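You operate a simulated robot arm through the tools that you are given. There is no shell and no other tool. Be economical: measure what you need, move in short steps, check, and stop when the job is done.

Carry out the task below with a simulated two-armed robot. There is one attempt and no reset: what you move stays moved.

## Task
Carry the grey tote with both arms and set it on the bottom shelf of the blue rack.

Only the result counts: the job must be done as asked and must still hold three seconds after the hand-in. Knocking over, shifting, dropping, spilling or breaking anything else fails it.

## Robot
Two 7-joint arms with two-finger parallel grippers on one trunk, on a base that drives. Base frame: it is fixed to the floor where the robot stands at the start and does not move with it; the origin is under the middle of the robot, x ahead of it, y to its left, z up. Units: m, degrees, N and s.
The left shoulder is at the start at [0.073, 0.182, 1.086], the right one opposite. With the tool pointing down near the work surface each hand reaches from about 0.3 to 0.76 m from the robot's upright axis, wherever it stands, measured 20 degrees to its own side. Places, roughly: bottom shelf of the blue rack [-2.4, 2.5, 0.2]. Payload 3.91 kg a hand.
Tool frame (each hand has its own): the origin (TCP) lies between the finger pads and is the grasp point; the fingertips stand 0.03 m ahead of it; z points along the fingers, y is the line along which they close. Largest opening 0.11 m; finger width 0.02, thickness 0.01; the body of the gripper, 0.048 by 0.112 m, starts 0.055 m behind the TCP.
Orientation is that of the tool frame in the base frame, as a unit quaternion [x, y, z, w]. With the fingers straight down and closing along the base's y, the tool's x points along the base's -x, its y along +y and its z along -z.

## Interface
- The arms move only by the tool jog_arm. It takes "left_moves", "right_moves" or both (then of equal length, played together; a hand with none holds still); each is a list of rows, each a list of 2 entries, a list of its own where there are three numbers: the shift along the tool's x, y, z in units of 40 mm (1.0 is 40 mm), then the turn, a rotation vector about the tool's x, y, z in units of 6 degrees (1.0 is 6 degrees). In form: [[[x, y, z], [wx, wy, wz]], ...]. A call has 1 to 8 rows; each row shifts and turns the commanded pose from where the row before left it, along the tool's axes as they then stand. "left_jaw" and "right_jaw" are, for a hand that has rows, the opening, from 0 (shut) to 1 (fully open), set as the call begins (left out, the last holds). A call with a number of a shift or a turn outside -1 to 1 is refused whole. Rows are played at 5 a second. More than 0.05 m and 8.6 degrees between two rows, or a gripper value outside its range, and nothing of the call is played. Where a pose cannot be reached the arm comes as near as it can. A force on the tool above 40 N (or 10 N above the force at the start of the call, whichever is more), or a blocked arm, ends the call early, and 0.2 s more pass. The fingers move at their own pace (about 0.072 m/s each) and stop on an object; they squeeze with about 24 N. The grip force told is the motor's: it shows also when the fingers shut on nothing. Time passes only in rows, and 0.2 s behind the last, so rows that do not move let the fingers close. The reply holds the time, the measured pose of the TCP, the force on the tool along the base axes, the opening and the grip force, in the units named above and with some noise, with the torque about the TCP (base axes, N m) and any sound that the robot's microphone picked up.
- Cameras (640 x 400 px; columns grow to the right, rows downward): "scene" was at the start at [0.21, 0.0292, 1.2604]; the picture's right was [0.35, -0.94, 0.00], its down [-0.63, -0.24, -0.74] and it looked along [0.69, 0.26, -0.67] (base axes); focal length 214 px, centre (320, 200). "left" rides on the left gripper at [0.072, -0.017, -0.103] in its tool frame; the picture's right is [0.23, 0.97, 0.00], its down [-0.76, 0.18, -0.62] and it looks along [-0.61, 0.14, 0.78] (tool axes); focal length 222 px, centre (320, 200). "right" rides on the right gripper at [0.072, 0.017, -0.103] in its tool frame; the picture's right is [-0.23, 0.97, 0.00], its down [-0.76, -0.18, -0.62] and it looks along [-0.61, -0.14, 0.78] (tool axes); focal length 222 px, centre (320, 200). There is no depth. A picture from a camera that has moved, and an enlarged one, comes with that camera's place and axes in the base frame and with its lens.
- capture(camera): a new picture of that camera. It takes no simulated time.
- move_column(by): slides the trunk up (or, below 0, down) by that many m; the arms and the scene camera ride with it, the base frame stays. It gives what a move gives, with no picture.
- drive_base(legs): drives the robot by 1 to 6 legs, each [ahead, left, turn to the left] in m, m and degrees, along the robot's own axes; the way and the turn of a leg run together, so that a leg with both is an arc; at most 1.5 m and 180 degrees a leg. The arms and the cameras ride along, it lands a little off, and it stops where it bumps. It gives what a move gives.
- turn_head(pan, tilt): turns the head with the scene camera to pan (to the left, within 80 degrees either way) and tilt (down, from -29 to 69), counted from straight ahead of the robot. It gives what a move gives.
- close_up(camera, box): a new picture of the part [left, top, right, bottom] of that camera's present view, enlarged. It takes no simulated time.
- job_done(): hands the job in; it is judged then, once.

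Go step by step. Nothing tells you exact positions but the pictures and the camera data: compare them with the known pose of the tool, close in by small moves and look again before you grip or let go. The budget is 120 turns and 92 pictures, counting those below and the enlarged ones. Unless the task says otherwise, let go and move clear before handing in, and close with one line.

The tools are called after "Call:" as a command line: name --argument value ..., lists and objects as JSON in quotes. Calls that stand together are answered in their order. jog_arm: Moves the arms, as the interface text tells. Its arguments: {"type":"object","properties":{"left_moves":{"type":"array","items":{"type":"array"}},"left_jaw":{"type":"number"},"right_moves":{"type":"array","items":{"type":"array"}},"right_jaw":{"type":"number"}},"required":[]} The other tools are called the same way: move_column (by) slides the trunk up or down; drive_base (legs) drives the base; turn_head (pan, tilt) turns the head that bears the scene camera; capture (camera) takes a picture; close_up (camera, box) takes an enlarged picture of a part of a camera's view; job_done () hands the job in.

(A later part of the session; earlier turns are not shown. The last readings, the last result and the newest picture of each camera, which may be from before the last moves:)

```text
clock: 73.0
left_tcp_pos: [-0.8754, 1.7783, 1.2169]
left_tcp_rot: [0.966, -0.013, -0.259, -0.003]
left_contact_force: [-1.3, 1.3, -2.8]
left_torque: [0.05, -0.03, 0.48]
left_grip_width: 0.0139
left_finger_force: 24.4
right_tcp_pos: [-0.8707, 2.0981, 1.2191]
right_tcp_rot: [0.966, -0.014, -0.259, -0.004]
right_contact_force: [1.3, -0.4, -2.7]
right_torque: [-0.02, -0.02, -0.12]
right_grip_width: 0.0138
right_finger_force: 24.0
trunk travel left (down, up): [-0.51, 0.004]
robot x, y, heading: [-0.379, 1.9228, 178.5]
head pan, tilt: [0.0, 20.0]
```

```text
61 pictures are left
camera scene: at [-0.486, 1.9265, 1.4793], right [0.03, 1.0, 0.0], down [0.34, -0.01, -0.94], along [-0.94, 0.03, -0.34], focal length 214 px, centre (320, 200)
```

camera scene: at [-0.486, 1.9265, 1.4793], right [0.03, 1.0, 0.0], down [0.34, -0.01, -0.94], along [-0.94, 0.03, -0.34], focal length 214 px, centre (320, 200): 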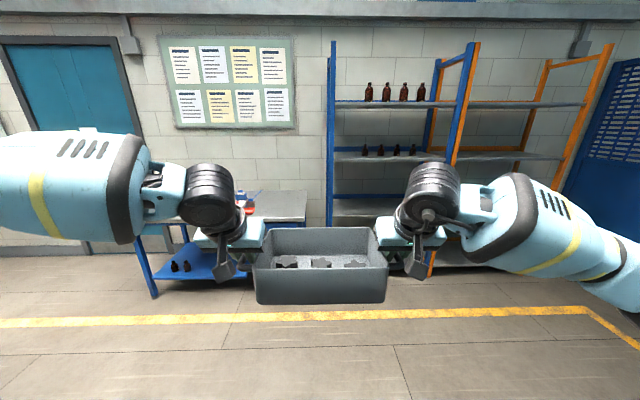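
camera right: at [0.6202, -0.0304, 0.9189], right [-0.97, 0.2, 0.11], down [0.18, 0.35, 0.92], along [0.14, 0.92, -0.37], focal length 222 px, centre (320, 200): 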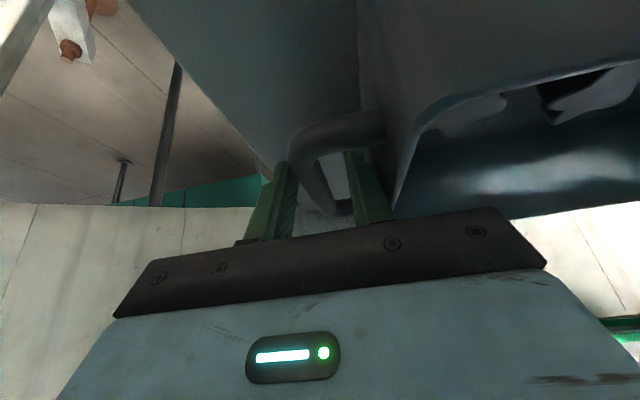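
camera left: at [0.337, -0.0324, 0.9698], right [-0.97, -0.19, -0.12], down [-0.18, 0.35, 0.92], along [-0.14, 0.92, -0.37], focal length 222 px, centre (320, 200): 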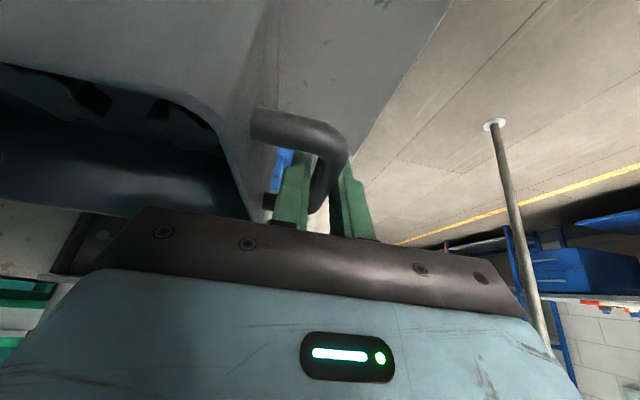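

I'm now facing the rack, whose blue posts frame y of about 2.05–3.05. I'll strafe right to centre on it and look under the tote.

Call:
drive_base --legs '[[0, 0, 1.5], [0, -0.6, 0]]'

Call:
capture --camera "scene"

```text
clock: 79.0
left_tcp_pos: [-0.8699, 2.3534, 1.2174]
left_tcp_rot: [0.966, 0.0, -0.259, 0.0]
left_contact_force: [-0.5, 1.5, -2.4]
left_torque: [-0.02, 0.04, 0.44]
left_grip_width: 0.0138
left_finger_force: 24.3
right_tcp_pos: [-0.8732, 2.6736, 1.2179]
right_tcp_rot: [0.966, -0.001, -0.26, -0.001]
right_contact_force: [0.6, -0.9, -2.1]
right_torque: [-0.01, -0.1, -0.15]
right_grip_width: 0.014
right_finger_force: 23.8
trunk travel left (down, up): [-0.51, 0.004]
robot x, y, heading: [-0.3737, 2.5112, 179.8]
head pan, tilt: [0.0, 20.0]
```

```text
60 pictures are left
camera scene: at [-0.4849, 2.5124, 1.4793], right [0.0, 1.0, 0.0], down [0.34, 0.0, -0.94], along [-0.94, 0.0, -0.34], focal length 214 px, centre (320, 200)
```

scene: 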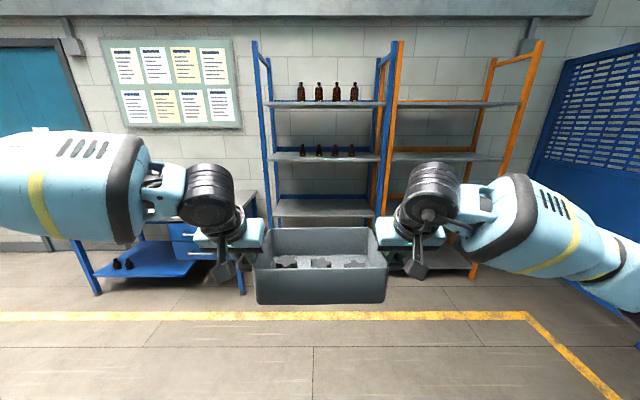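

I'm centred on the rack with the bottom shelf hidden behind the tote. I'll lower the arms to see it.

Call:
jog_arm --left_moves '[[[0.36, 0, 0.624], [0, 0, 0]], [[0.36, 0, 0.624], [0, 0, 0]], [[0.36, 0, 0.624], [0, 0, 0]], [[0.36, 0, 0.624], [0, 0, 0]], [[0.36, 0, 0.624], [0, 0, 0]], [[0.36, 0, 0.624], [0, 0, 0]], [[0.36, 0, 0.624], [0, 0, 0]], [[0.36, 0, 0.624], [0, 0, 0]]]' --right_moves '[[[0.36, 0, 0.624], [0, 0, 0]], [[0.36, 0, 0.624], [0, 0, 0]], [[0.36, 0, 0.624], [0, 0, 0]], [[0.36, 0, 0.624], [0, 0, 0]], [[0.36, 0, 0.624], [0, 0, 0]], [[0.36, 0, 0.624], [0, 0, 0]], [[0.36, 0, 0.624], [0, 0, 0]], [[0.36, 0, 0.624], [0, 0, 0]]]'

Call:
capture --camera "scene"

Call:
close_up --camera "scene" --box '[220, 90, 420, 260]'

```text
clock: 80.8
left_tcp_pos: [-0.8646, 2.3479, 0.9953]
left_tcp_rot: [0.965, -0.003, -0.26, -0.006]
left_contact_force: [-3.0, 35.7, -3.2]
left_torque: [0.18, 0.25, 0.43]
left_grip_width: 0.0143
left_finger_force: 24.4
left hand out of reach, approached as far as the arm can: row 8
right_tcp_pos: [-0.8726, 2.6682, 0.9895]
right_tcp_rot: [0.966, 0.004, -0.26, 0.006]
right_contact_force: [1.7, -34.3, -2.1]
right_torque: [-0.14, -0.25, 0.04]
right_grip_width: 0.0138
right_finger_force: 23.6
trunk travel left (down, up): [-0.51, 0.004]
robot x, y, heading: [-0.3735, 2.5095, 180.0]
head pan, tilt: [0.0, 20.0]
```

```text
59 pictures are left
camera scene: at [-0.485, 2.5122, 1.4792], right [0.0, 1.0, 0.0], down [0.34, 0.0, -0.94], along [-0.94, 0.0, -0.34], focal length 214 px, centre (320, 200)
```

scene: 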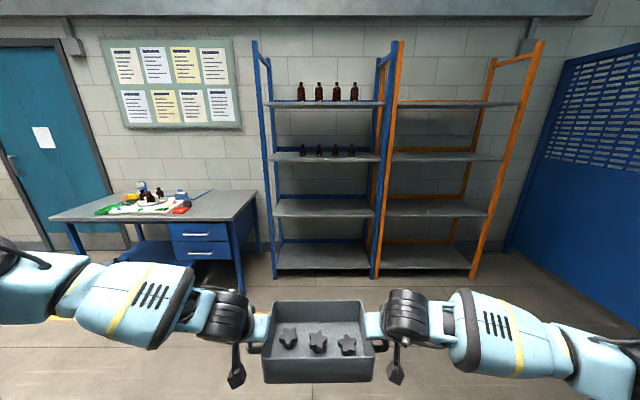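

```text
2.35 times, centred on (320, 175) of scene
camera zoom: at [-0.485, 2.5122, 1.4792], right [0.0, 1.0, 0.0], down [0.34, 0.0, -0.94], along [-0.94, 0.0, -0.34], focal length 505 px, centre (320, 259)
```

zoom: 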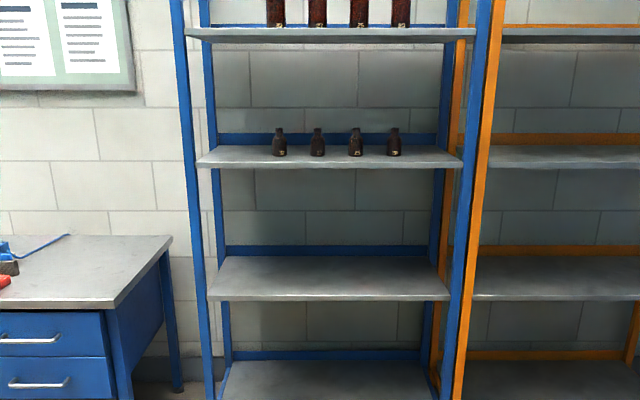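

The bottom shelf's front edge is at x about -2.15 and z about 0.2, with the next shelf near 0.71, leaving good clearance. The arms are near a reach limit and the hands are stretching the tote slightly, so I'll ease that and test the lower reach with the column down.

Call:
jog_arm --left_moves '[[[-0.36, -0.06, -0.624], [0, 0, 0]], [[0, -0.06, 0], [0, 0, 0]]]' --right_moves '[[[-0.36, 0.06, -0.624], [0, 0, 0]], [[0, 0.06, 0], [0, 0, 0]]]'

Call:
move_column --by -0.3

```text
clock: 81.4
left_tcp_pos: [-0.8649, 2.3492, 1.0209]
left_tcp_rot: [0.966, 0.0, -0.258, -0.001]
left_contact_force: [-3.9, 21.8, -2.7]
left_torque: [0.1, 0.15, 0.44]
left_grip_width: 0.0146
left_finger_force: 23.6
right_tcp_pos: [-0.875, 2.6688, 1.0159]
right_tcp_rot: [0.966, -0.001, -0.258, 0.0]
right_contact_force: [4.2, -23.2, -2.8]
right_torque: [-0.13, -0.19, 0.43]
right_grip_width: 0.0138
right_finger_force: 23.8
trunk travel left (down, up): [-0.51, 0.004]
robot x, y, heading: [-0.3773, 2.5119, 179.6]
head pan, tilt: [0.0, 20.0]
```

```text
clock: 84.4
left_tcp_pos: [-0.8664, 2.3498, 0.7222]
left_tcp_rot: [0.966, -0.001, -0.259, 0.0]
left_contact_force: [-3.4, 15.6, -2.8]
left_torque: [0.07, 0.02, 0.48]
left_grip_width: 0.014
left_finger_force: 24.3
right_tcp_pos: [-0.8747, 2.6697, 0.7172]
right_tcp_rot: [0.966, 0.0, -0.259, 0.0]
right_contact_force: [3.3, -17.2, -2.6]
right_torque: [-0.01, -0.07, 0.2]
right_grip_width: 0.0136
right_finger_force: 23.5
trunk travel left (down, up): [-0.21, 0.304]
robot x, y, heading: [-0.3758, 2.5125, 179.8]
head pan, tilt: [0.0, 20.0]
```

The grip is secure, so I'll even the hands out, relax the stretch, and test extending forward and down.

Call:
jog_arm --left_moves '[[[-0.055, -0.1, 0.105], [0, 0, 0]], [[-0.229, 0, 0.854], [0, 0, 0]], [[-0.229, 0, 0.854], [0, 0, 0]], [[-0.229, 0, 0.854], [0, 0, 0]], [[-0.229, 0, 0.854], [0, 0, 0]]]' --right_moves '[[[0.055, 0.1, -0.105], [0, 0, 0]], [[-0.229, 0, 0.854], [0, 0, 0]], [[-0.229, 0, 0.854], [0, 0, 0]], [[-0.229, 0, 0.854], [0, 0, 0]], [[-0.229, 0, 0.854], [0, 0, 0]]]'

Call:
turn_head --pan 0 --tilt 35

Call:
capture --camera "scene"

```text
clock: 85.6
left_tcp_pos: [-0.9712, 2.3494, 0.6203]
left_tcp_rot: [0.966, 0.002, -0.258, 0.004]
left_contact_force: [0.0, -23.6, -2.1]
left_torque: [-0.12, -0.41, 0.35]
left_grip_width: 0.0136
left_finger_force: 24.2
right_tcp_pos: [-0.9732, 2.6678, 0.6158]
right_tcp_rot: [0.966, -0.002, -0.258, -0.004]
right_contact_force: [0.2, 23.2, -2.1]
right_torque: [0.05, 0.35, -0.25]
right_grip_width: 0.0137
right_finger_force: 24.4
trunk travel left (down, up): [-0.21, 0.304]
robot x, y, heading: [-0.3762, 2.5138, 179.7]
head pan, tilt: [0.0, 20.0]
```

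```text
clock: 86.4
left_tcp_pos: [-0.9693, 2.3494, 0.6212]
left_tcp_rot: [0.966, 0.002, -0.259, 0.003]
left_contact_force: [-0.5, -28.7, -1.8]
left_torque: [-0.17, -0.15, 0.37]
left_grip_width: 0.0139
left_finger_force: 23.8
right_tcp_pos: [-0.9716, 2.6675, 0.6171]
right_tcp_rot: [0.966, -0.004, -0.258, -0.005]
right_contact_force: [0.7, 27.3, -2.3]
right_torque: [0.13, 0.14, -0.17]
right_grip_width: 0.0137
right_finger_force: 23.3
trunk travel left (down, up): [-0.21, 0.304]
robot x, y, heading: [-0.3772, 2.5142, 179.9]
head pan, tilt: [0.0, 35.0]
```

```text
57 pictures are left
camera scene: at [-0.6373, 2.5127, 1.1274], right [0.0, 1.0, 0.0], down [0.57, 0.0, -0.82], along [-0.82, 0.0, -0.57], focal length 214 px, centre (320, 200)
```

scene: 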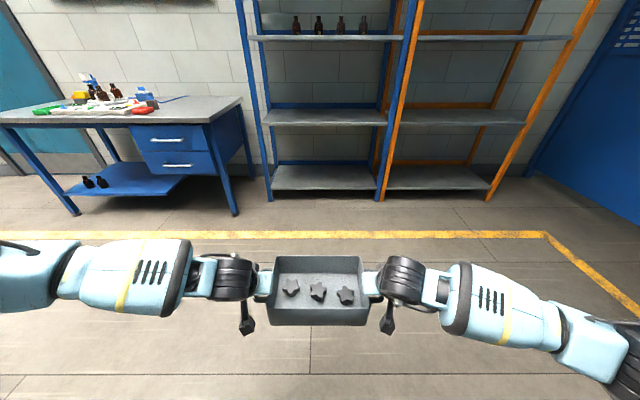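

The reach is fine but the forearms spread wide and would meet the rack posts. I'll relax the squeeze and stretch the arms further forward so the elbows tuck in.

Call:
jog_arm --left_moves '[[[0.025, 0.08, 0.043], [0, 0, 0]], [[-0.758, 0, 0.4375], [0, 0, 0]], [[-0.758, 0, 0.4375], [0, 0, 0]], [[-0.758, 0, 0.4375], [0, 0, 0]], [[-0.758, 0, 0.4375], [0, 0, 0]]]' --right_moves '[[[-0.025, -0.08, -0.043], [0, 0, 0]], [[-0.758, 0, 0.4375], [0, 0, 0]], [[-0.758, 0, 0.4375], [0, 0, 0]], [[-0.758, 0, 0.4375], [0, 0, 0]], [[-0.758, 0, 0.4375], [0, 0, 0]]]'

Call:
capture --camera "scene"

```text
clock: 87.6
left_tcp_pos: [-1.0333, 2.3467, 0.6242]
left_tcp_rot: [0.965, -0.006, -0.261, -0.009]
left_contact_force: [-10.6, 28.6, -2.8]
left_torque: [-0.01, 0.42, 0.73]
left_grip_width: 0.0194
left_finger_force: 24.0
left hand out of reach, approached as far as the arm can: row 3, 4, 5
right_tcp_pos: [-1.1072, 2.6596, 0.6232]
right_tcp_rot: [0.966, 0.004, -0.258, 0.006]
right_contact_force: [11.3, -27.2, -2.0]
right_torque: [-0.06, -0.47, 0.67]
right_grip_width: 0.0181
right_finger_force: 24.0
trunk travel left (down, up): [-0.21, 0.304]
robot x, y, heading: [-0.3804, 2.513, 179.7]
head pan, tilt: [0.0, 35.0]
```

```text
56 pictures are left
camera scene: at [-0.6378, 2.5121, 1.1272], right [0.0, 1.0, 0.0], down [0.57, 0.0, -0.82], along [-0.82, 0.0, -0.57], focal length 214 px, centre (320, 200)
```

scene: 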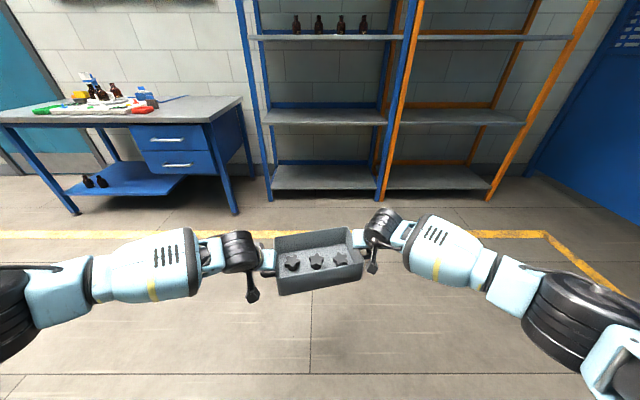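

The left arm hit its limit before the right, so the tote has yawed. I'll bring both back carefully to square it up.

Call:
jog_arm --left_moves '[[[0, 0, 0], [0, 0, 0]], [[0, 0, 0], [0, 0, 0]]]' --right_moves '[[[0.758, 0, -0.4375], [0, 0, 0]], [[0.758, 0, -0.4375], [0, 0, 0]]]'

Call:
capture --camera "scene"

```text
clock: 88.2
left_tcp_pos: [-1.0332, 2.3452, 0.6207]
left_tcp_rot: [0.966, -0.004, -0.259, -0.004]
left_contact_force: [-1.1, 32.7, -2.6]
left_torque: [0.11, -0.1, 0.2]
left_grip_width: 0.0139
left_finger_force: 23.3
right_tcp_pos: [-1.0391, 2.6649, 0.6227]
right_tcp_rot: [0.965, 0.001, -0.261, 0.005]
right_contact_force: [1.1, -32.9, -2.8]
right_torque: [-0.16, 0.03, -0.39]
right_grip_width: 0.014
right_finger_force: 23.8
trunk travel left (down, up): [-0.21, 0.304]
robot x, y, heading: [-0.377, 2.5098, 179.7]
head pan, tilt: [0.0, 35.0]
```

```text
55 pictures are left
camera scene: at [-0.637, 2.5129, 1.1274], right [0.0, 1.0, 0.0], down [0.57, 0.0, -0.82], along [-0.82, 0.0, -0.57], focal length 214 px, centre (320, 200)
```

scene: 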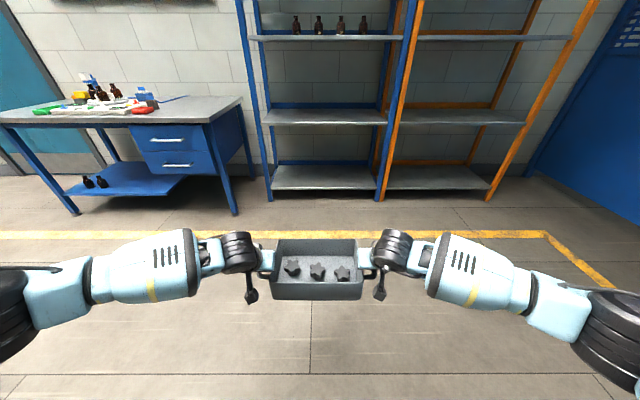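

It's squared again, and at this extension the forearms sweep back. I'll relax the stretch, drop the column and test the final height here in free space.

Call:
jog_arm --left_moves '[[[0.1, -0.1, 0], [0, 0, 0]], [[0, 0, 0], [0, 0, 0]]]' --right_moves '[[[0, 0.1, 0], [0, 0, 0]], [[0, 0, 0], [0, 0, 0]]]'

Call:
move_column --by -0.2

```text
clock: 88.8
left_tcp_pos: [-1.0306, 2.3439, 0.6215]
left_tcp_rot: [0.966, -0.002, -0.26, -0.001]
left_contact_force: [-1.6, 23.3, -2.5]
left_torque: [0.14, -0.58, 0.34]
left_grip_width: 0.0141
left_finger_force: 23.6
right_tcp_pos: [-1.0396, 2.6631, 0.622]
right_tcp_rot: [0.966, -0.001, -0.26, 0.001]
right_contact_force: [1.0, -21.9, -2.6]
right_torque: [-0.1, 0.5, -0.23]
right_grip_width: 0.0137
right_finger_force: 24.0
trunk travel left (down, up): [-0.21, 0.304]
robot x, y, heading: [-0.3768, 2.5123, 179.5]
head pan, tilt: [0.0, 35.0]
```

```text
clock: 91.0
left_tcp_pos: [-1.031, 2.3446, 0.42]
left_tcp_rot: [0.966, 0.0, -0.26, 0.0]
left_contact_force: [-0.8, 21.0, -2.6]
left_torque: [0.07, 0.2, 0.32]
left_grip_width: 0.014
left_finger_force: 23.5
right_tcp_pos: [-1.0398, 2.6641, 0.4218]
right_tcp_rot: [0.966, 0.0, -0.259, 0.0]
right_contact_force: [-0.6, -20.8, -3.0]
right_torque: [-0.09, -0.25, -0.3]
right_grip_width: 0.0136
right_finger_force: 24.2
trunk travel left (down, up): [-0.01, 0.504]
robot x, y, heading: [-0.3784, 2.5156, 179.9]
head pan, tilt: [0.0, 35.0]
```

Now I'll lower the arms to test the final height.

Call:
jog_arm --left_moves '[[[0.4375, -0.1, 0.758], [0, 0, 0]], [[0.4375, 0, 0.758], [0, 0, 0]], [[0.4375, 0, 0.758], [0, 0, 0]]]' --right_moves '[[[0.6, 0.1, 0.66], [0, 0, 0]], [[0.4375, 0, 0.758], [0, 0, 0]], [[0.4375, 0, 0.758], [0, 0, 0]]]'

Call:
capture --camera "scene"

```text
clock: 91.8
left_tcp_pos: [-1.0286, 2.342, 0.3192]
left_tcp_rot: [0.966, -0.001, -0.259, -0.001]
left_contact_force: [1.5, 8.7, -3.4]
left_torque: [-0.05, -0.24, 0.0]
left_grip_width: 0.0137
left_finger_force: 24.0
left hand out of reach, approached as far as the arm can: row 3
right_tcp_pos: [-1.0333, 2.6626, 0.3164]
right_tcp_rot: [0.966, -0.001, -0.259, -0.001]
right_contact_force: [-2.0, -7.8, -2.5]
right_torque: [-0.05, 0.2, -0.42]
right_grip_width: 0.0143
right_finger_force: 24.9
trunk travel left (down, up): [-0.01, 0.504]
robot x, y, heading: [-0.3734, 2.5113, 179.9]
head pan, tilt: [0.0, 35.0]
```

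```text
54 pictures are left
camera scene: at [-0.7094, 2.5129, 0.9109], right [0.0, 1.0, 0.0], down [0.57, 0.0, -0.82], along [-0.82, 0.0, -0.57], focal length 214 px, centre (320, 200)
```

scene: 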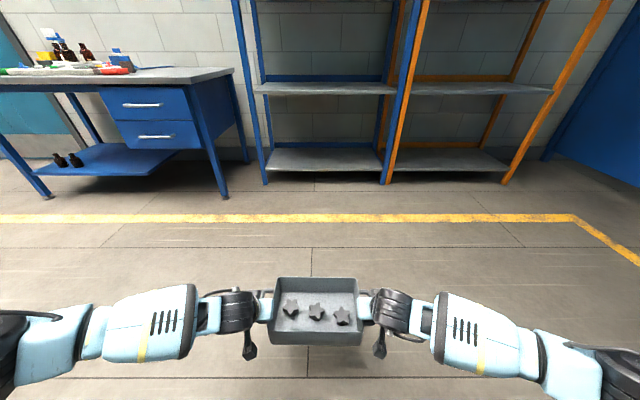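

The left arm is at its limit at z 0.319 and I need about 0.28. I'll test whether slightly forward plus down gets lower.

Call:
jog_arm --left_moves '[[[-0.183, 0, 0.683], [0, 0, 0]]]' --right_moves '[[[-0.183, 0, 0.683], [0, 0, 0]]]'

```text
clock: 92.2
left_tcp_pos: [-1.0412, 2.3347, 0.3085]
left_tcp_rot: [0.966, -0.005, -0.26, -0.007]
left_contact_force: [-1.8, 33.5, -4.2]
left_torque: [0.13, 0.21, 0.41]
left_grip_width: 0.0141
left_finger_force: 24.1
left hand out of reach, approached as far as the arm can: row 1
right_tcp_pos: [-1.0504, 2.6554, 0.2943]
right_tcp_rot: [0.966, 0.002, -0.258, 0.006]
right_contact_force: [1.4, -34.6, -0.1]
right_torque: [-0.19, -0.29, -0.25]
right_grip_width: 0.0138
right_finger_force: 23.8
trunk travel left (down, up): [-0.01, 0.504]
robot x, y, heading: [-0.3754, 2.5126, 180.0]
head pan, tilt: [0.0, 35.0]
```

I need the shelf height precisely, so I'll zoom on the bottom shelf.

Call:
close_up --camera "scene" --box '[220, 70, 430, 200]'

```text
3.05 times, centred on (325, 135) of scene
camera zoom: at [-0.7094, 2.5129, 0.9109], right [0.0, 1.0, 0.0], down [0.57, 0.0, -0.82], along [-0.82, 0.0, -0.57], focal length 654 px, centre (305, 398)
```

zoom: 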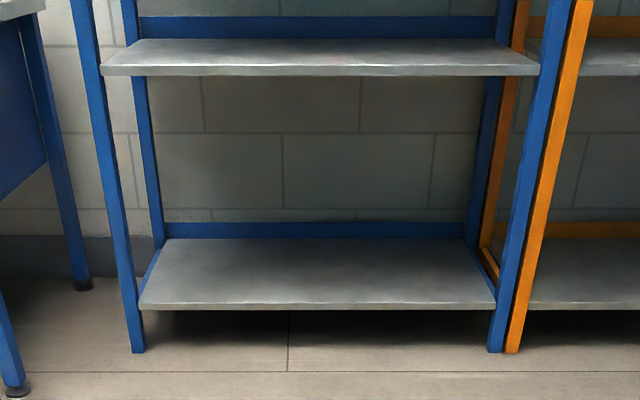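

The shelf top is at about z 0.15 and its front edge at x about -2.23, so the TCP must reach about 0.23. I'll back out of the limit and test with the hands turned more upright; the tote will tilt a little.

Call:
jog_arm --left_moves '[[[-0.25, -0.1, -0.433], [0, 0, 0]], [[-0.4, -0.1, -0.68], [0, 0.5, 0]], [[0, 0, 0], [0, 1, 0]]]' --right_moves '[[[-0.2, 0, -0.18], [0, 0, 0]], [[-0.4, 0, -0.68], [0, 0.5, 0]], [[0, 0, 0], [0, 1, 0]]]'

Call:
capture --camera "scene"

```text
clock: 93.0
left_tcp_pos: [-1.0407, 2.3394, 0.3576]
left_tcp_rot: [0.983, -0.002, -0.182, -0.003]
left_contact_force: [-3.7, 24.3, -4.9]
left_torque: [-0.08, 0.32, 0.54]
left_grip_width: 0.0143
left_finger_force: 24.4
right_tcp_pos: [-1.0539, 2.6594, 0.338]
right_tcp_rot: [0.983, 0.001, -0.182, 0.003]
right_contact_force: [3.3, -24.6, 0.2]
right_torque: [-0.23, -0.31, 0.14]
right_grip_width: 0.0142
right_finger_force: 23.9
trunk travel left (down, up): [-0.01, 0.504]
robot x, y, heading: [-0.375, 2.5115, 179.8]
head pan, tilt: [0.0, 35.0]
```

```text
52 pictures are left
camera scene: at [-0.7094, 2.5128, 0.9109], right [0.0, 1.0, 0.0], down [0.57, 0.0, -0.82], along [-0.82, 0.0, -0.57], focal length 214 px, centre (320, 200)
```

scene: 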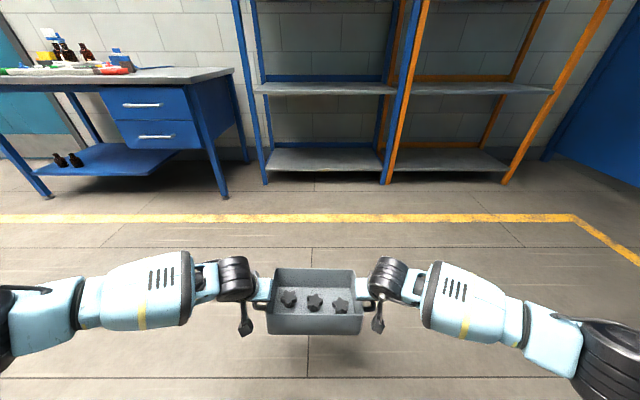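

I'll level the hands and test lowering again at this 21° tilt.

Call:
jog_arm --left_moves '[[[0.02, -0.1, 0.47], [0, 0, 0]], [[0.27, 0, 0.7], [0, 0, 0]], [[0.27, 0, 0.7], [0, 0, 0]], [[0.27, 0, 0.7], [0, 0, 0]]]' --right_moves '[[[0.14, 0.1, -0.054], [0, 0, 0]], [[0.27, 0, 0.7], [0, 0, 0]], [[0.27, 0, 0.7], [0, 0, 0]], [[0.27, 0, 0.7], [0, 0, 0]]]'

```text
clock: 93.9
left_tcp_pos: [-1.03, 2.3277, 0.3027]
left_tcp_rot: [0.983, -0.004, -0.184, -0.007]
left_contact_force: [-3.9, 0.9, -3.7]
left_torque: [-0.1, -0.23, 0.55]
left_grip_width: 0.015
left_finger_force: 23.7
left hand out of reach, approached as far as the arm can: row 1, 2, 3, 4
right_tcp_pos: [-1.0474, 2.6459, 0.2642]
right_tcp_rot: [0.983, 0.006, -0.182, 0.009]
right_contact_force: [3.6, -1.2, -1.9]
right_torque: [-0.08, 0.28, 0.44]
right_grip_width: 0.0138
right_finger_force: 24.2
trunk travel left (down, up): [-0.01, 0.504]
robot x, y, heading: [-0.3777, 2.5114, 179.9]
head pan, tilt: [0.0, 35.0]
stopped in row 4 (left hand): the force on the tool passed its limit at 42 N (the readings are from after the stop); the commanded pose is now the measured one
```

The left arm drifts outward at its limit, so it wants more lateral room. I'll level the hands, shift the tote to the robot's left and retry.

Call:
jog_arm --left_moves '[[[-0.09, 0.5, -0.23], [0, 0, 0]], [[0, 0.5, 0], [0, 0, 0]], [[0, 0.4, 0], [0, 0, 0]]]' --right_moves '[[[-0.3, 0.5, -0.95], [0, 0, 0]], [[0, 0.5, -0.3], [0, 0, 0]], [[0.2, 0.4, -0.05], [0, 0, 0]]]'

Call:
jog_arm --left_moves '[[[0.27, 0, 0.7], [0, 0, 0]], [[0.27, 0, 0.7], [0, 0, 0]]]' --right_moves '[[[0.27, 0, 0.7], [0, 0, 0]], [[0.27, 0, 0.7], [0, 0, 0]]]'

Call:
capture --camera "scene"

```text
clock: 94.7
left_tcp_pos: [-1.0286, 2.2723, 0.3112]
left_tcp_rot: [0.983, -0.004, -0.183, -0.007]
left_contact_force: [1.1, -5.7, -3.1]
left_torque: [-0.17, -0.08, 0.23]
left_grip_width: 0.0136
left_finger_force: 24.0
right_tcp_pos: [-1.0327, 2.5933, 0.3142]
right_tcp_rot: [0.983, 0.004, -0.182, 0.008]
right_contact_force: [-1.3, 3.9, -2.9]
right_torque: [0.03, 0.08, -0.61]
right_grip_width: 0.0143
right_finger_force: 23.8
trunk travel left (down, up): [-0.01, 0.504]
robot x, y, heading: [-0.3784, 2.511, 179.6]
head pan, tilt: [0.0, 35.0]
```

```text
clock: 95.3
left_tcp_pos: [-1.0296, 2.2704, 0.2513]
left_tcp_rot: [0.983, -0.004, -0.184, -0.006]
left_contact_force: [1.6, -9.9, -2.5]
left_torque: [-0.12, 0.04, 0.2]
left_grip_width: 0.0136
left_finger_force: 24.2
right_tcp_pos: [-1.033, 2.5914, 0.2527]
right_tcp_rot: [0.983, 0.003, -0.182, 0.007]
right_contact_force: [-1.6, 10.1, -2.9]
right_torque: [0.15, -0.1, -0.62]
right_grip_width: 0.0144
right_finger_force: 23.8
trunk travel left (down, up): [-0.01, 0.504]
robot x, y, heading: [-0.3761, 2.5117, 179.8]
head pan, tilt: [0.0, 35.0]
```

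```text
51 pictures are left
camera scene: at [-0.7095, 2.5127, 0.9109], right [0.0, 1.0, 0.0], down [0.57, 0.0, -0.82], along [-0.82, 0.0, -0.57], focal length 214 px, centre (320, 200)
```

scene: 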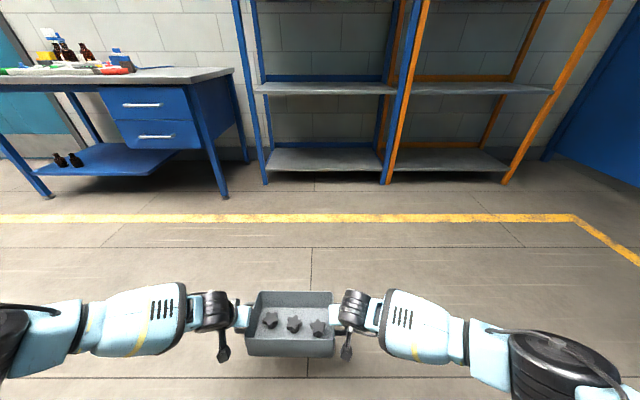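

With the tote shifted left the arms get down to z 0.25. I'll test whether they can also stretch further forward so the forearms trail behind the rack posts.

Call:
jog_arm --left_moves '[[[-0.7, 0.03, 0.268], [0, 0, 0]], [[-0.7, 0.02, 0.268], [0, 0, 0]], [[-0.7, 0, 0.268], [0, 0, 0]]]' --right_moves '[[[-0.7, -0.03, 0.268], [0, 0, 0]], [[-0.7, -0.02, 0.268], [0, 0, 0]], [[-0.7, 0, 0.268], [0, 0, 0]]]'

Call:
capture --camera "scene"

```text
clock: 96.1
left_tcp_pos: [-1.0862, 2.2579, 0.2818]
left_tcp_rot: [0.982, -0.009, -0.186, -0.016]
left_contact_force: [-9.2, 39.9, -7.2]
left_torque: [-0.06, 0.54, 0.63]
left_grip_width: 0.0167
left_finger_force: 24.1
left hand out of reach, approached as far as the arm can: row 1, 2, 3
right_tcp_pos: [-1.1182, 2.5762, 0.2553]
right_tcp_rot: [0.983, 0.013, -0.183, 0.021]
right_contact_force: [8.0, -38.9, 1.2]
right_torque: [-0.35, -0.46, 0.79]
right_grip_width: 0.0143
right_finger_force: 24.0
trunk travel left (down, up): [-0.01, 0.504]
robot x, y, heading: [-0.3778, 2.5136, 179.7]
head pan, tilt: [0.0, 35.0]
```

```text
50 pictures are left
camera scene: at [-0.7095, 2.5127, 0.9109], right [0.0, 1.0, 0.0], down [0.57, 0.0, -0.82], along [-0.82, 0.0, -0.57], focal length 214 px, centre (320, 200)
```

scene: 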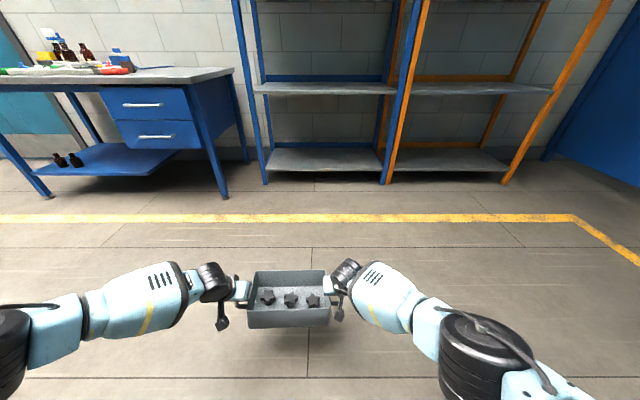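

The stretch works and the right forearm now trails well. If I offset the robot to the right of the tote, both forearms clear the posts. I'll shift the tote a bit more to the robot's left, level it and lower it.

Call:
jog_arm --left_moves '[[[0, 0.6, 0], [0, 0, 0]], [[0, 0.6, 0], [0, 0, 0]], [[0, 0, 0], [0, 0, 0]]]' --right_moves '[[[0.25, 0.9, -0.3], [0, 0, 0]], [[0.25, 0.9, -0.3], [0, 0, 0]], [[0, 0, 0], [0, 0, 0]]]'

Call:
capture --camera "scene"

```text
clock: 96.9
left_tcp_pos: [-1.0867, 2.2004, 0.2802]
left_tcp_rot: [0.983, -0.005, -0.184, -0.006]
left_contact_force: [-0.7, 14.9, -2.3]
left_torque: [0.01, -0.66, 0.37]
left_grip_width: 0.014
left_finger_force: 23.4
right_tcp_pos: [-1.0937, 2.5189, 0.2719]
right_tcp_rot: [0.983, 0.004, -0.182, 0.008]
right_contact_force: [-0.5, -15.2, -2.2]
right_torque: [-0.04, 0.66, -0.54]
right_grip_width: 0.014
right_finger_force: 24.0
trunk travel left (down, up): [-0.01, 0.504]
robot x, y, heading: [-0.3764, 2.5094, 179.9]
head pan, tilt: [0.0, 35.0]
```

```text
49 pictures are left
camera scene: at [-0.7095, 2.5128, 0.9109], right [0.0, 1.0, 0.0], down [0.57, 0.0, -0.82], along [-0.82, 0.0, -0.57], focal length 214 px, centre (320, 200)
```

scene: 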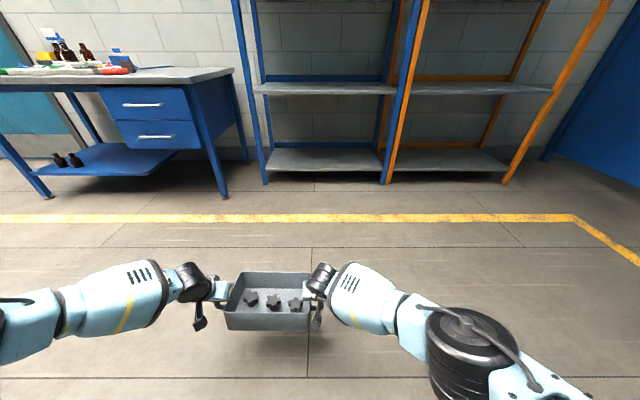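

Both arms are within reach now. I'll test lowering to the final height.

Call:
jog_arm --left_moves '[[[0.2, -0.05, 0.56], [0, 0, 0]], [[0.2, -0.03, 0.56], [0, 0, 0]]]' --right_moves '[[[0.3, 0.05, 0.42], [0, 0, 0]], [[0.2, 0.03, 0.48], [0, 0, 0]]]'

```text
clock: 97.5
left_tcp_pos: [-1.0796, 2.1992, 0.2416]
left_tcp_rot: [0.983, -0.004, -0.184, -0.006]
left_contact_force: [0.9, 5.8, -4.0]
left_torque: [-0.09, -0.1, 0.32]
left_grip_width: 0.0139
left_finger_force: 23.5
left hand out of reach, approached as far as the arm can: row 2
right_tcp_pos: [-1.0839, 2.5171, 0.2294]
right_tcp_rot: [0.983, 0.005, -0.182, 0.008]
right_contact_force: [0.7, -4.8, -1.7]
right_torque: [0.0, 0.08, -0.5]
right_grip_width: 0.0144
right_finger_force: 23.8
right hand out of reach, approached as far as the arm can: row 2
trunk travel left (down, up): [-0.01, 0.504]
robot x, y, heading: [-0.3805, 2.511, 179.9]
head pan, tilt: [0.0, 35.0]
```

The final height is reachable with the arms in this posture. From here I'll use the column to raise and lower, and rotate the hands back to level the tote.

Call:
move_column --by 0.12

Call:
jog_arm --left_moves '[[[0, 0, 0], [0, -0.75, 0]], [[0, 0, 0], [0, -0.75, 0]]]' --right_moves '[[[0, 0, 0], [0, -0.75, 0]], [[-0.1, 0, -0.2], [0, -0.75, 0]]]'

Call:
turn_head --pan 10 --tilt 40

Call:
capture --camera "scene"

Call:
capture --camera "left"

```text
clock: 99.0
left_tcp_pos: [-1.0876, 2.1993, 0.4043]
left_tcp_rot: [0.976, -0.005, -0.217, -0.008]
left_contact_force: [0.0, -0.7, -1.9]
left_torque: [-0.09, -0.32, 0.45]
left_grip_width: 0.0138
left_finger_force: 24.0
right_tcp_pos: [-1.0921, 2.5187, 0.3898]
right_tcp_rot: [0.977, 0.005, -0.212, 0.008]
right_contact_force: [-0.4, 1.6, -3.0]
right_torque: [0.04, 0.24, -0.58]
right_grip_width: 0.0139
right_finger_force: 23.9
trunk travel left (down, up): [-0.13, 0.384]
robot x, y, heading: [-0.377, 2.5129, 179.9]
head pan, tilt: [0.0, 35.0]
```

```text
clock: 99.6
left_tcp_pos: [-1.0857, 2.1985, 0.4042]
left_tcp_rot: [0.956, -0.003, -0.294, -0.008]
left_contact_force: [-0.7, 2.8, -2.2]
left_torque: [0.02, -0.51, 0.37]
left_grip_width: 0.0139
left_finger_force: 24.1
right_tcp_pos: [-1.0928, 2.5186, 0.4009]
right_tcp_rot: [0.957, 0.004, -0.289, 0.008]
right_contact_force: [-0.4, -3.4, -2.8]
right_torque: [0.01, 0.38, -0.4]
right_grip_width: 0.0142
right_finger_force: 24.4
right hand out of reach, approached as far as the arm can: row 1
trunk travel left (down, up): [-0.13, 0.384]
robot x, y, heading: [-0.3787, 2.513, 180.0]
head pan, tilt: [0.0, 35.0]
```

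```text
clock: 100.4
left_tcp_pos: [-1.0861, 2.1992, 0.4044]
left_tcp_rot: [0.956, -0.004, -0.294, -0.008]
left_contact_force: [0.2, -0.8, -2.4]
left_torque: [0.02, -0.34, 0.3]
left_grip_width: 0.0137
left_finger_force: 23.7
right_tcp_pos: [-1.0918, 2.5197, 0.3989]
right_tcp_rot: [0.957, 0.003, -0.289, 0.008]
right_contact_force: [-0.3, 1.1, -2.4]
right_torque: [-0.04, 0.28, -0.58]
right_grip_width: 0.0142
right_finger_force: 23.8
trunk travel left (down, up): [-0.13, 0.384]
robot x, y, heading: [-0.3767, 2.5116, 180.1]
head pan, tilt: [10.0, 40.0]
```

```text
48 pictures are left
camera scene: at [-0.6657, 2.498, 1.0257], right [-0.17, 0.99, 0.0], down [0.63, 0.11, -0.77], along [-0.75, -0.13, -0.64], focal length 214 px, centre (320, 200)
```

scene: 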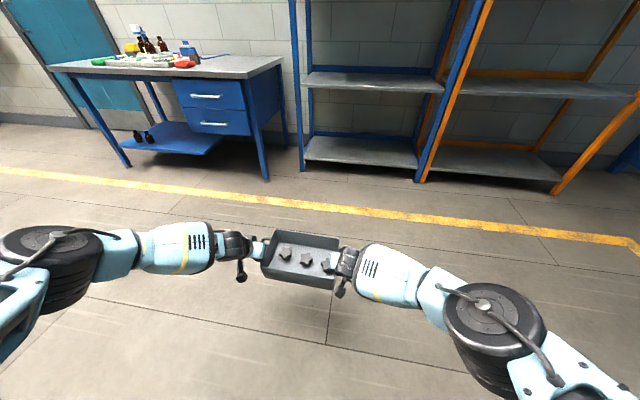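

```text
47 pictures are left
camera left: at [-0.9678, 2.2149, 0.4505], right [0.18, -0.97, -0.14], down [-0.28, -0.19, 0.94], along [-0.94, -0.13, -0.31], focal length 222 px, centre (320, 200)
```

left: 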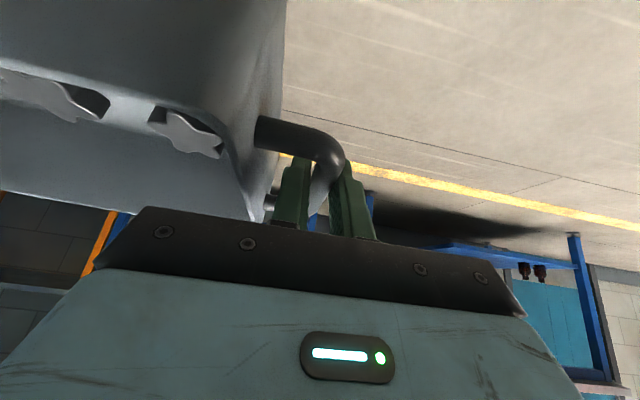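

The tote is level at z 0.40. I'll drive closer to the rack, lining up the tote at y of about 2.54, then lower and check clearances.

Call:
drive_base --legs '[[0, -0.18, 0], [0.88, 0, 0]]'

Call:
move_column --by -0.08

Call:
turn_head --pan 0 --tilt 35

Call:
capture --camera "scene"

```text
clock: 106.8
left_tcp_pos: [-1.9696, 2.3779, 0.4046]
left_tcp_rot: [0.956, -0.004, -0.293, -0.007]
left_contact_force: [0.3, -16.6, -2.4]
left_torque: [-0.1, -0.04, 0.39]
left_grip_width: 0.0139
left_finger_force: 24.5
right_tcp_pos: [-1.975, 2.6988, 0.4]
right_tcp_rot: [0.957, 0.003, -0.289, 0.008]
right_contact_force: [-0.9, 16.7, -3.3]
right_torque: [0.06, -0.05, -0.65]
right_grip_width: 0.0142
right_finger_force: 23.7
trunk travel left (down, up): [-0.13, 0.384]
robot x, y, heading: [-1.2578, 2.6913, 179.8]
head pan, tilt: [10.0, 40.0]
```

```text
clock: 108.0
left_tcp_pos: [-1.9697, 2.3785, 0.3267]
left_tcp_rot: [0.956, -0.003, -0.294, -0.008]
left_contact_force: [0.9, 0.2, -3.3]
left_torque: [0.0, -0.07, 0.33]
left_grip_width: 0.0136
left_finger_force: 24.0
right_tcp_pos: [-1.9755, 2.6992, 0.3204]
right_tcp_rot: [0.957, 0.003, -0.29, 0.007]
right_contact_force: [-0.2, 0.6, -1.9]
right_torque: [-0.09, 0.01, -0.57]
right_grip_width: 0.0141
right_finger_force: 24.0
trunk travel left (down, up): [-0.05, 0.464]
robot x, y, heading: [-1.2606, 2.6878, 179.7]
head pan, tilt: [10.0, 40.0]
```

```text
clock: 108.7
left_tcp_pos: [-1.971, 2.3789, 0.3239]
left_tcp_rot: [0.956, -0.004, -0.293, -0.007]
left_contact_force: [1.6, 0.6, -2.3]
left_torque: [0.01, -0.06, 0.34]
left_grip_width: 0.0138
left_finger_force: 24.2
right_tcp_pos: [-1.9761, 2.6976, 0.3189]
right_tcp_rot: [0.957, 0.004, -0.289, 0.008]
right_contact_force: [-0.4, -0.2, -1.9]
right_torque: [-0.02, 0.02, -0.52]
right_grip_width: 0.0143
right_finger_force: 23.8
trunk travel left (down, up): [-0.05, 0.464]
robot x, y, heading: [-1.2598, 2.6897, 179.9]
head pan, tilt: [0.0, 35.0]
```

```text
46 pictures are left
camera scene: at [-1.5839, 2.691, 0.9426], right [0.0, 1.0, 0.0], down [0.57, 0.0, -0.82], along [-0.82, 0.0, -0.57], focal length 214 px, centre (320, 200)
```

scene: 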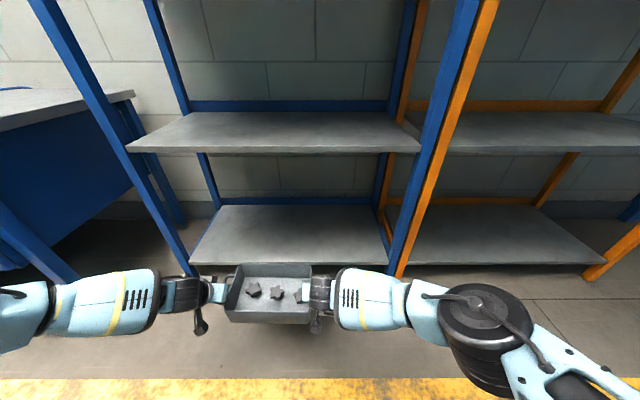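

The shelf edge is confirmed at x -2.22, z 0.15, and the forearms clear both posts. I'll drive most of the way in.

Call:
drive_base --legs '[[0.25, -0.02, 0]]'

Call:
capture --camera "scene"

Call:
capture --camera "left"

```text
clock: 110.5
left_tcp_pos: [-2.2203, 2.3946, 0.3239]
left_tcp_rot: [0.956, -0.003, -0.293, -0.007]
left_contact_force: [-0.2, -0.3, -2.4]
left_torque: [0.03, -0.06, 0.38]
left_grip_width: 0.0137
left_finger_force: 23.6
right_tcp_pos: [-2.2271, 2.7131, 0.3189]
right_tcp_rot: [0.957, 0.005, -0.288, 0.008]
right_contact_force: [-0.6, 0.2, -1.4]
right_torque: [-0.04, -0.06, -0.52]
right_grip_width: 0.0139
right_finger_force: 24.2
trunk travel left (down, up): [-0.05, 0.464]
robot x, y, heading: [-1.5128, 2.7118, -180.2]
head pan, tilt: [0.0, 35.0]
```

```text
45 pictures are left
camera scene: at [-1.8364, 2.7092, 0.9425], right [0.0, 1.0, 0.0], down [0.57, 0.0, -0.82], along [-0.82, 0.0, -0.57], focal length 214 px, centre (320, 200)
```

scene: 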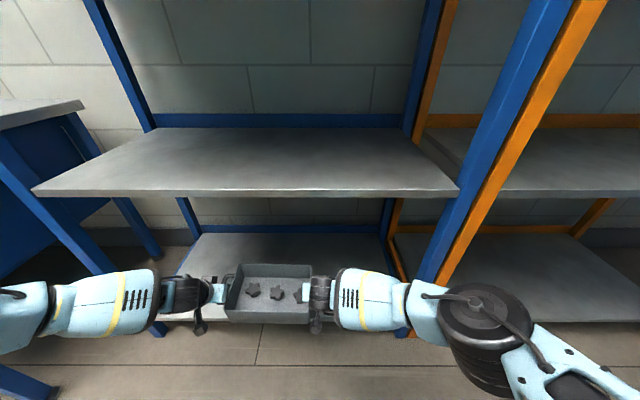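

```text
44 pictures are left
camera left: at [-2.1014, 2.4103, 0.3704], right [0.18, -0.97, -0.14], down [-0.28, -0.19, 0.94], along [-0.94, -0.13, -0.31], focal length 222 px, centre (320, 200)
```

left: 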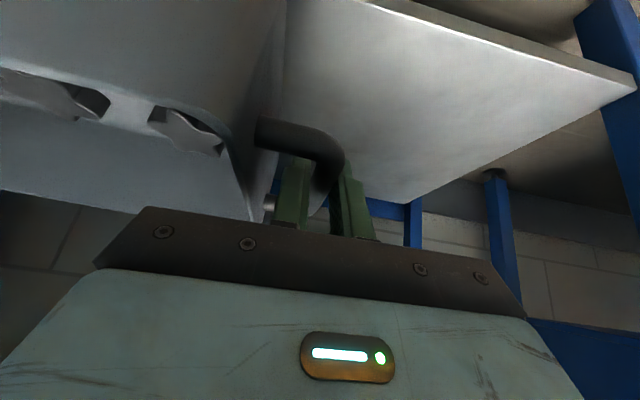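

The tote's centre is at the shelf edge. I'll creep in 5 cm and check the left forearm against the post.

Call:
drive_base --legs '[[0.05, 0, 0]]'

Call:
turn_head --pan 40 --tilt 45

Call:
capture --camera "scene"

Call:
turn_head --pan -35 --tilt 45

Call:
capture --camera "scene"

```text
clock: 111.5
left_tcp_pos: [-2.2698, 2.3941, 0.3238]
left_tcp_rot: [0.956, -0.002, -0.293, -0.008]
left_contact_force: [1.4, 1.2, -4.9]
left_torque: [0.06, -0.07, 0.36]
left_grip_width: 0.0137
left_finger_force: 24.0
right_tcp_pos: [-2.2769, 2.7142, 0.319]
right_tcp_rot: [0.958, 0.006, -0.288, 0.009]
right_contact_force: [-0.3, -0.5, -2.5]
right_torque: [-0.04, 0.02, -0.55]
right_grip_width: 0.0142
right_finger_force: 23.9
trunk travel left (down, up): [-0.05, 0.464]
robot x, y, heading: [-1.5625, 2.7115, -180.1]
head pan, tilt: [0.0, 35.0]
```

```text
clock: 112.5
left_tcp_pos: [-2.2694, 2.3941, 0.3241]
left_tcp_rot: [0.956, -0.002, -0.293, -0.007]
left_contact_force: [0.3, 1.8, -2.8]
left_torque: [0.09, -0.07, 0.35]
left_grip_width: 0.014
left_finger_force: 23.6
right_tcp_pos: [-2.2768, 2.7145, 0.3183]
right_tcp_rot: [0.957, 0.006, -0.29, 0.009]
right_contact_force: [-0.1, -1.7, -3.5]
right_torque: [-0.02, 0.04, -0.51]
right_grip_width: 0.0139
right_finger_force: 23.6
trunk travel left (down, up): [-0.05, 0.464]
robot x, y, heading: [-1.5614, 2.7104, -179.9]
head pan, tilt: [40.0, 45.0]
```

```text
43 pictures are left
camera scene: at [-1.8602, 2.6569, 0.9278], right [-0.64, 0.76, 0.0], down [0.54, 0.46, -0.71], along [-0.54, -0.46, -0.71], focal length 214 px, centre (320, 200)
```

scene: 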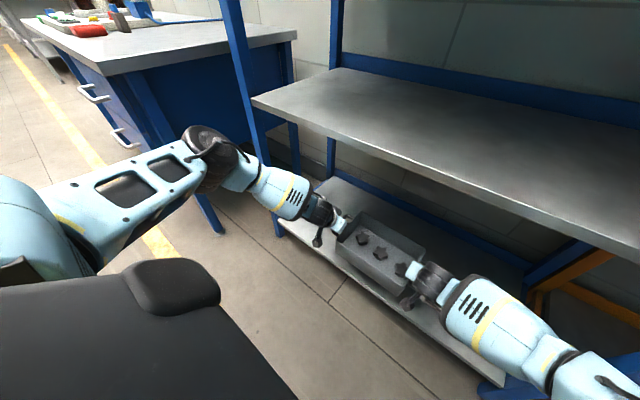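

```text
clock: 114.0
left_tcp_pos: [-2.2705, 2.3945, 0.325]
left_tcp_rot: [0.956, -0.001, -0.293, -0.007]
left_contact_force: [0.1, 1.4, -2.8]
left_torque: [0.05, -0.04, 0.37]
left_grip_width: 0.0137
left_finger_force: 23.9
right_tcp_pos: [-2.2775, 2.7142, 0.3189]
right_tcp_rot: [0.957, 0.006, -0.289, 0.009]
right_contact_force: [-0.2, -0.8, -2.9]
right_torque: [-0.06, -0.04, -0.52]
right_grip_width: 0.0142
right_finger_force: 23.6
trunk travel left (down, up): [-0.05, 0.464]
robot x, y, heading: [-1.5619, 2.7096, -180.0]
head pan, tilt: [-35.0, 45.0]
```

```text
42 pictures are left
camera scene: at [-1.8647, 2.7557, 0.9278], right [0.57, 0.82, 0.0], down [0.58, -0.4, -0.71], along [-0.58, 0.4, -0.71], focal length 214 px, centre (320, 200)
```

scene: 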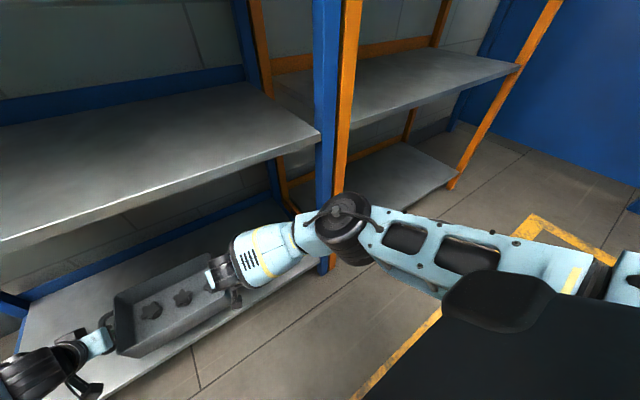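

Both forearms pass inside the posts, with the elbows well in front. I'll go in another 4.5 cm so the tote is fully over the shelf.

Call:
drive_base --legs '[[0.045, 0, 0]]'

Call:
turn_head --pan 15 --tilt 55

Call:
move_column --by -0.05

Call:
capture --camera "scene"

Call:
capture --camera "right"

```text
clock: 114.9
left_tcp_pos: [-2.3141, 2.3936, 0.3244]
left_tcp_rot: [0.956, -0.001, -0.293, -0.007]
left_contact_force: [0.1, 0.8, -1.5]
left_torque: [0.03, 0.0, 0.36]
left_grip_width: 0.0137
left_finger_force: 24.4
right_tcp_pos: [-2.3209, 2.7136, 0.3199]
right_tcp_rot: [0.958, 0.007, -0.288, 0.01]
right_contact_force: [0.8, -1.2, -2.8]
right_torque: [-0.07, -0.06, -0.54]
right_grip_width: 0.0142
right_finger_force: 24.2
trunk travel left (down, up): [-0.05, 0.464]
robot x, y, heading: [-1.6078, 2.7108, -179.8]
head pan, tilt: [-35.0, 45.0]
```

```text
clock: 116.1
left_tcp_pos: [-2.3122, 2.3938, 0.3243]
left_tcp_rot: [0.956, -0.001, -0.292, -0.007]
left_contact_force: [0.2, 0.8, -2.4]
left_torque: [0.09, -0.09, 0.39]
left_grip_width: 0.014
left_finger_force: 23.9
right_tcp_pos: [-2.3207, 2.7139, 0.3189]
right_tcp_rot: [0.957, 0.005, -0.289, 0.008]
right_contact_force: [0.1, -1.2, -2.8]
right_torque: [-0.02, 0.03, -0.51]
right_grip_width: 0.0142
right_finger_force: 23.4
trunk travel left (down, up): [-0.05, 0.464]
robot x, y, heading: [-1.6062, 2.712, -179.9]
head pan, tilt: [15.0, 55.0]
```

```text
clock: 117.0
left_tcp_pos: [-2.3133, 2.3932, 0.2739]
left_tcp_rot: [0.956, -0.002, -0.293, -0.008]
left_contact_force: [0.5, 1.1, -2.6]
left_torque: [0.0, -0.05, 0.32]
left_grip_width: 0.0138
left_finger_force: 24.2
right_tcp_pos: [-2.3209, 2.7134, 0.269]
right_tcp_rot: [0.958, 0.005, -0.288, 0.008]
right_contact_force: [0.6, -1.7, -2.6]
right_torque: [0.0, -0.05, -0.52]
right_grip_width: 0.0141
right_finger_force: 23.7
trunk travel left (down, up): [0.0, 0.514]
robot x, y, heading: [-1.6025, 2.7094, -179.8]
head pan, tilt: [15.0, 55.0]
```

```text
41 pictures are left
camera scene: at [-1.9202, 2.6902, 0.8774], right [-0.26, 0.97, 0.0], down [0.79, 0.21, -0.57], along [-0.55, -0.15, -0.82], focal length 214 px, centre (320, 200)
```

scene: 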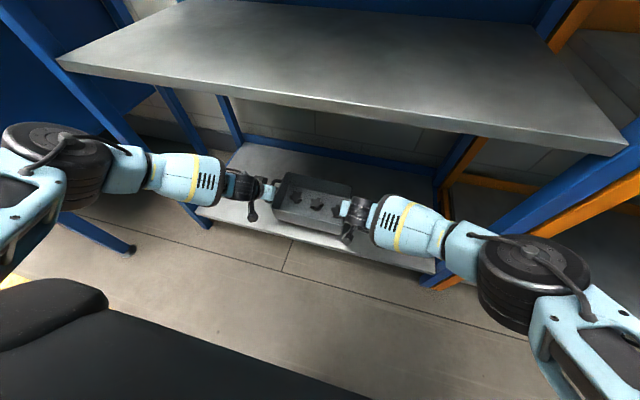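

```text
40 pictures are left
camera right: at [-2.2044, 2.6987, 0.315], right [-0.17, -0.97, 0.14], down [-0.29, 0.18, 0.94], along [-0.94, 0.12, -0.32], focal length 222 px, centre (320, 200)
```

right: 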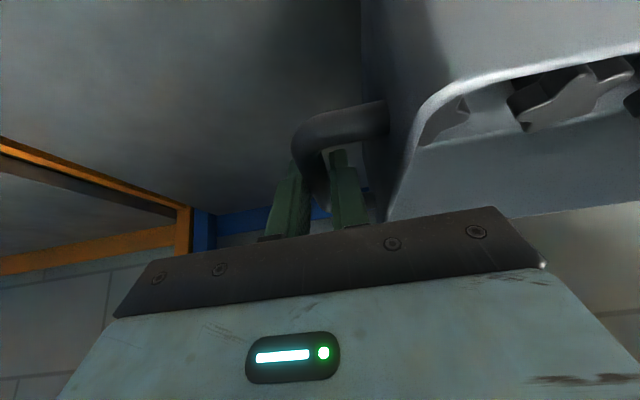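

The column is at the bottom with the TCP at 0.27. Now I'll lower with the arms in small steps until the tote touches.

Call:
jog_arm --left_moves '[[[0.17, 0, 0.27], [0, 0, 0]], [[0.14, 0, 0.21], [0, 0, 0]]]' --right_moves '[[[0.14, 0, 0.21], [0, 0, 0]], [[0.14, 0, 0.21], [0, 0, 0]]]'

```text
clock: 117.6
left_tcp_pos: [-2.3135, 2.3946, 0.2505]
left_tcp_rot: [0.956, -0.001, -0.293, -0.007]
left_contact_force: [0.1, 1.2, -2.9]
left_torque: [0.03, -0.25, 0.37]
left_grip_width: 0.0139
left_finger_force: 23.7
right_tcp_pos: [-2.3206, 2.7155, 0.2486]
right_tcp_rot: [0.957, 0.006, -0.289, 0.008]
right_contact_force: [-0.5, -0.8, -1.8]
right_torque: [0.0, 0.12, -0.57]
right_grip_width: 0.0142
right_finger_force: 23.5
trunk travel left (down, up): [0.0, 0.514]
robot x, y, heading: [-1.6042, 2.7083, -179.7]
head pan, tilt: [15.0, 55.0]
```

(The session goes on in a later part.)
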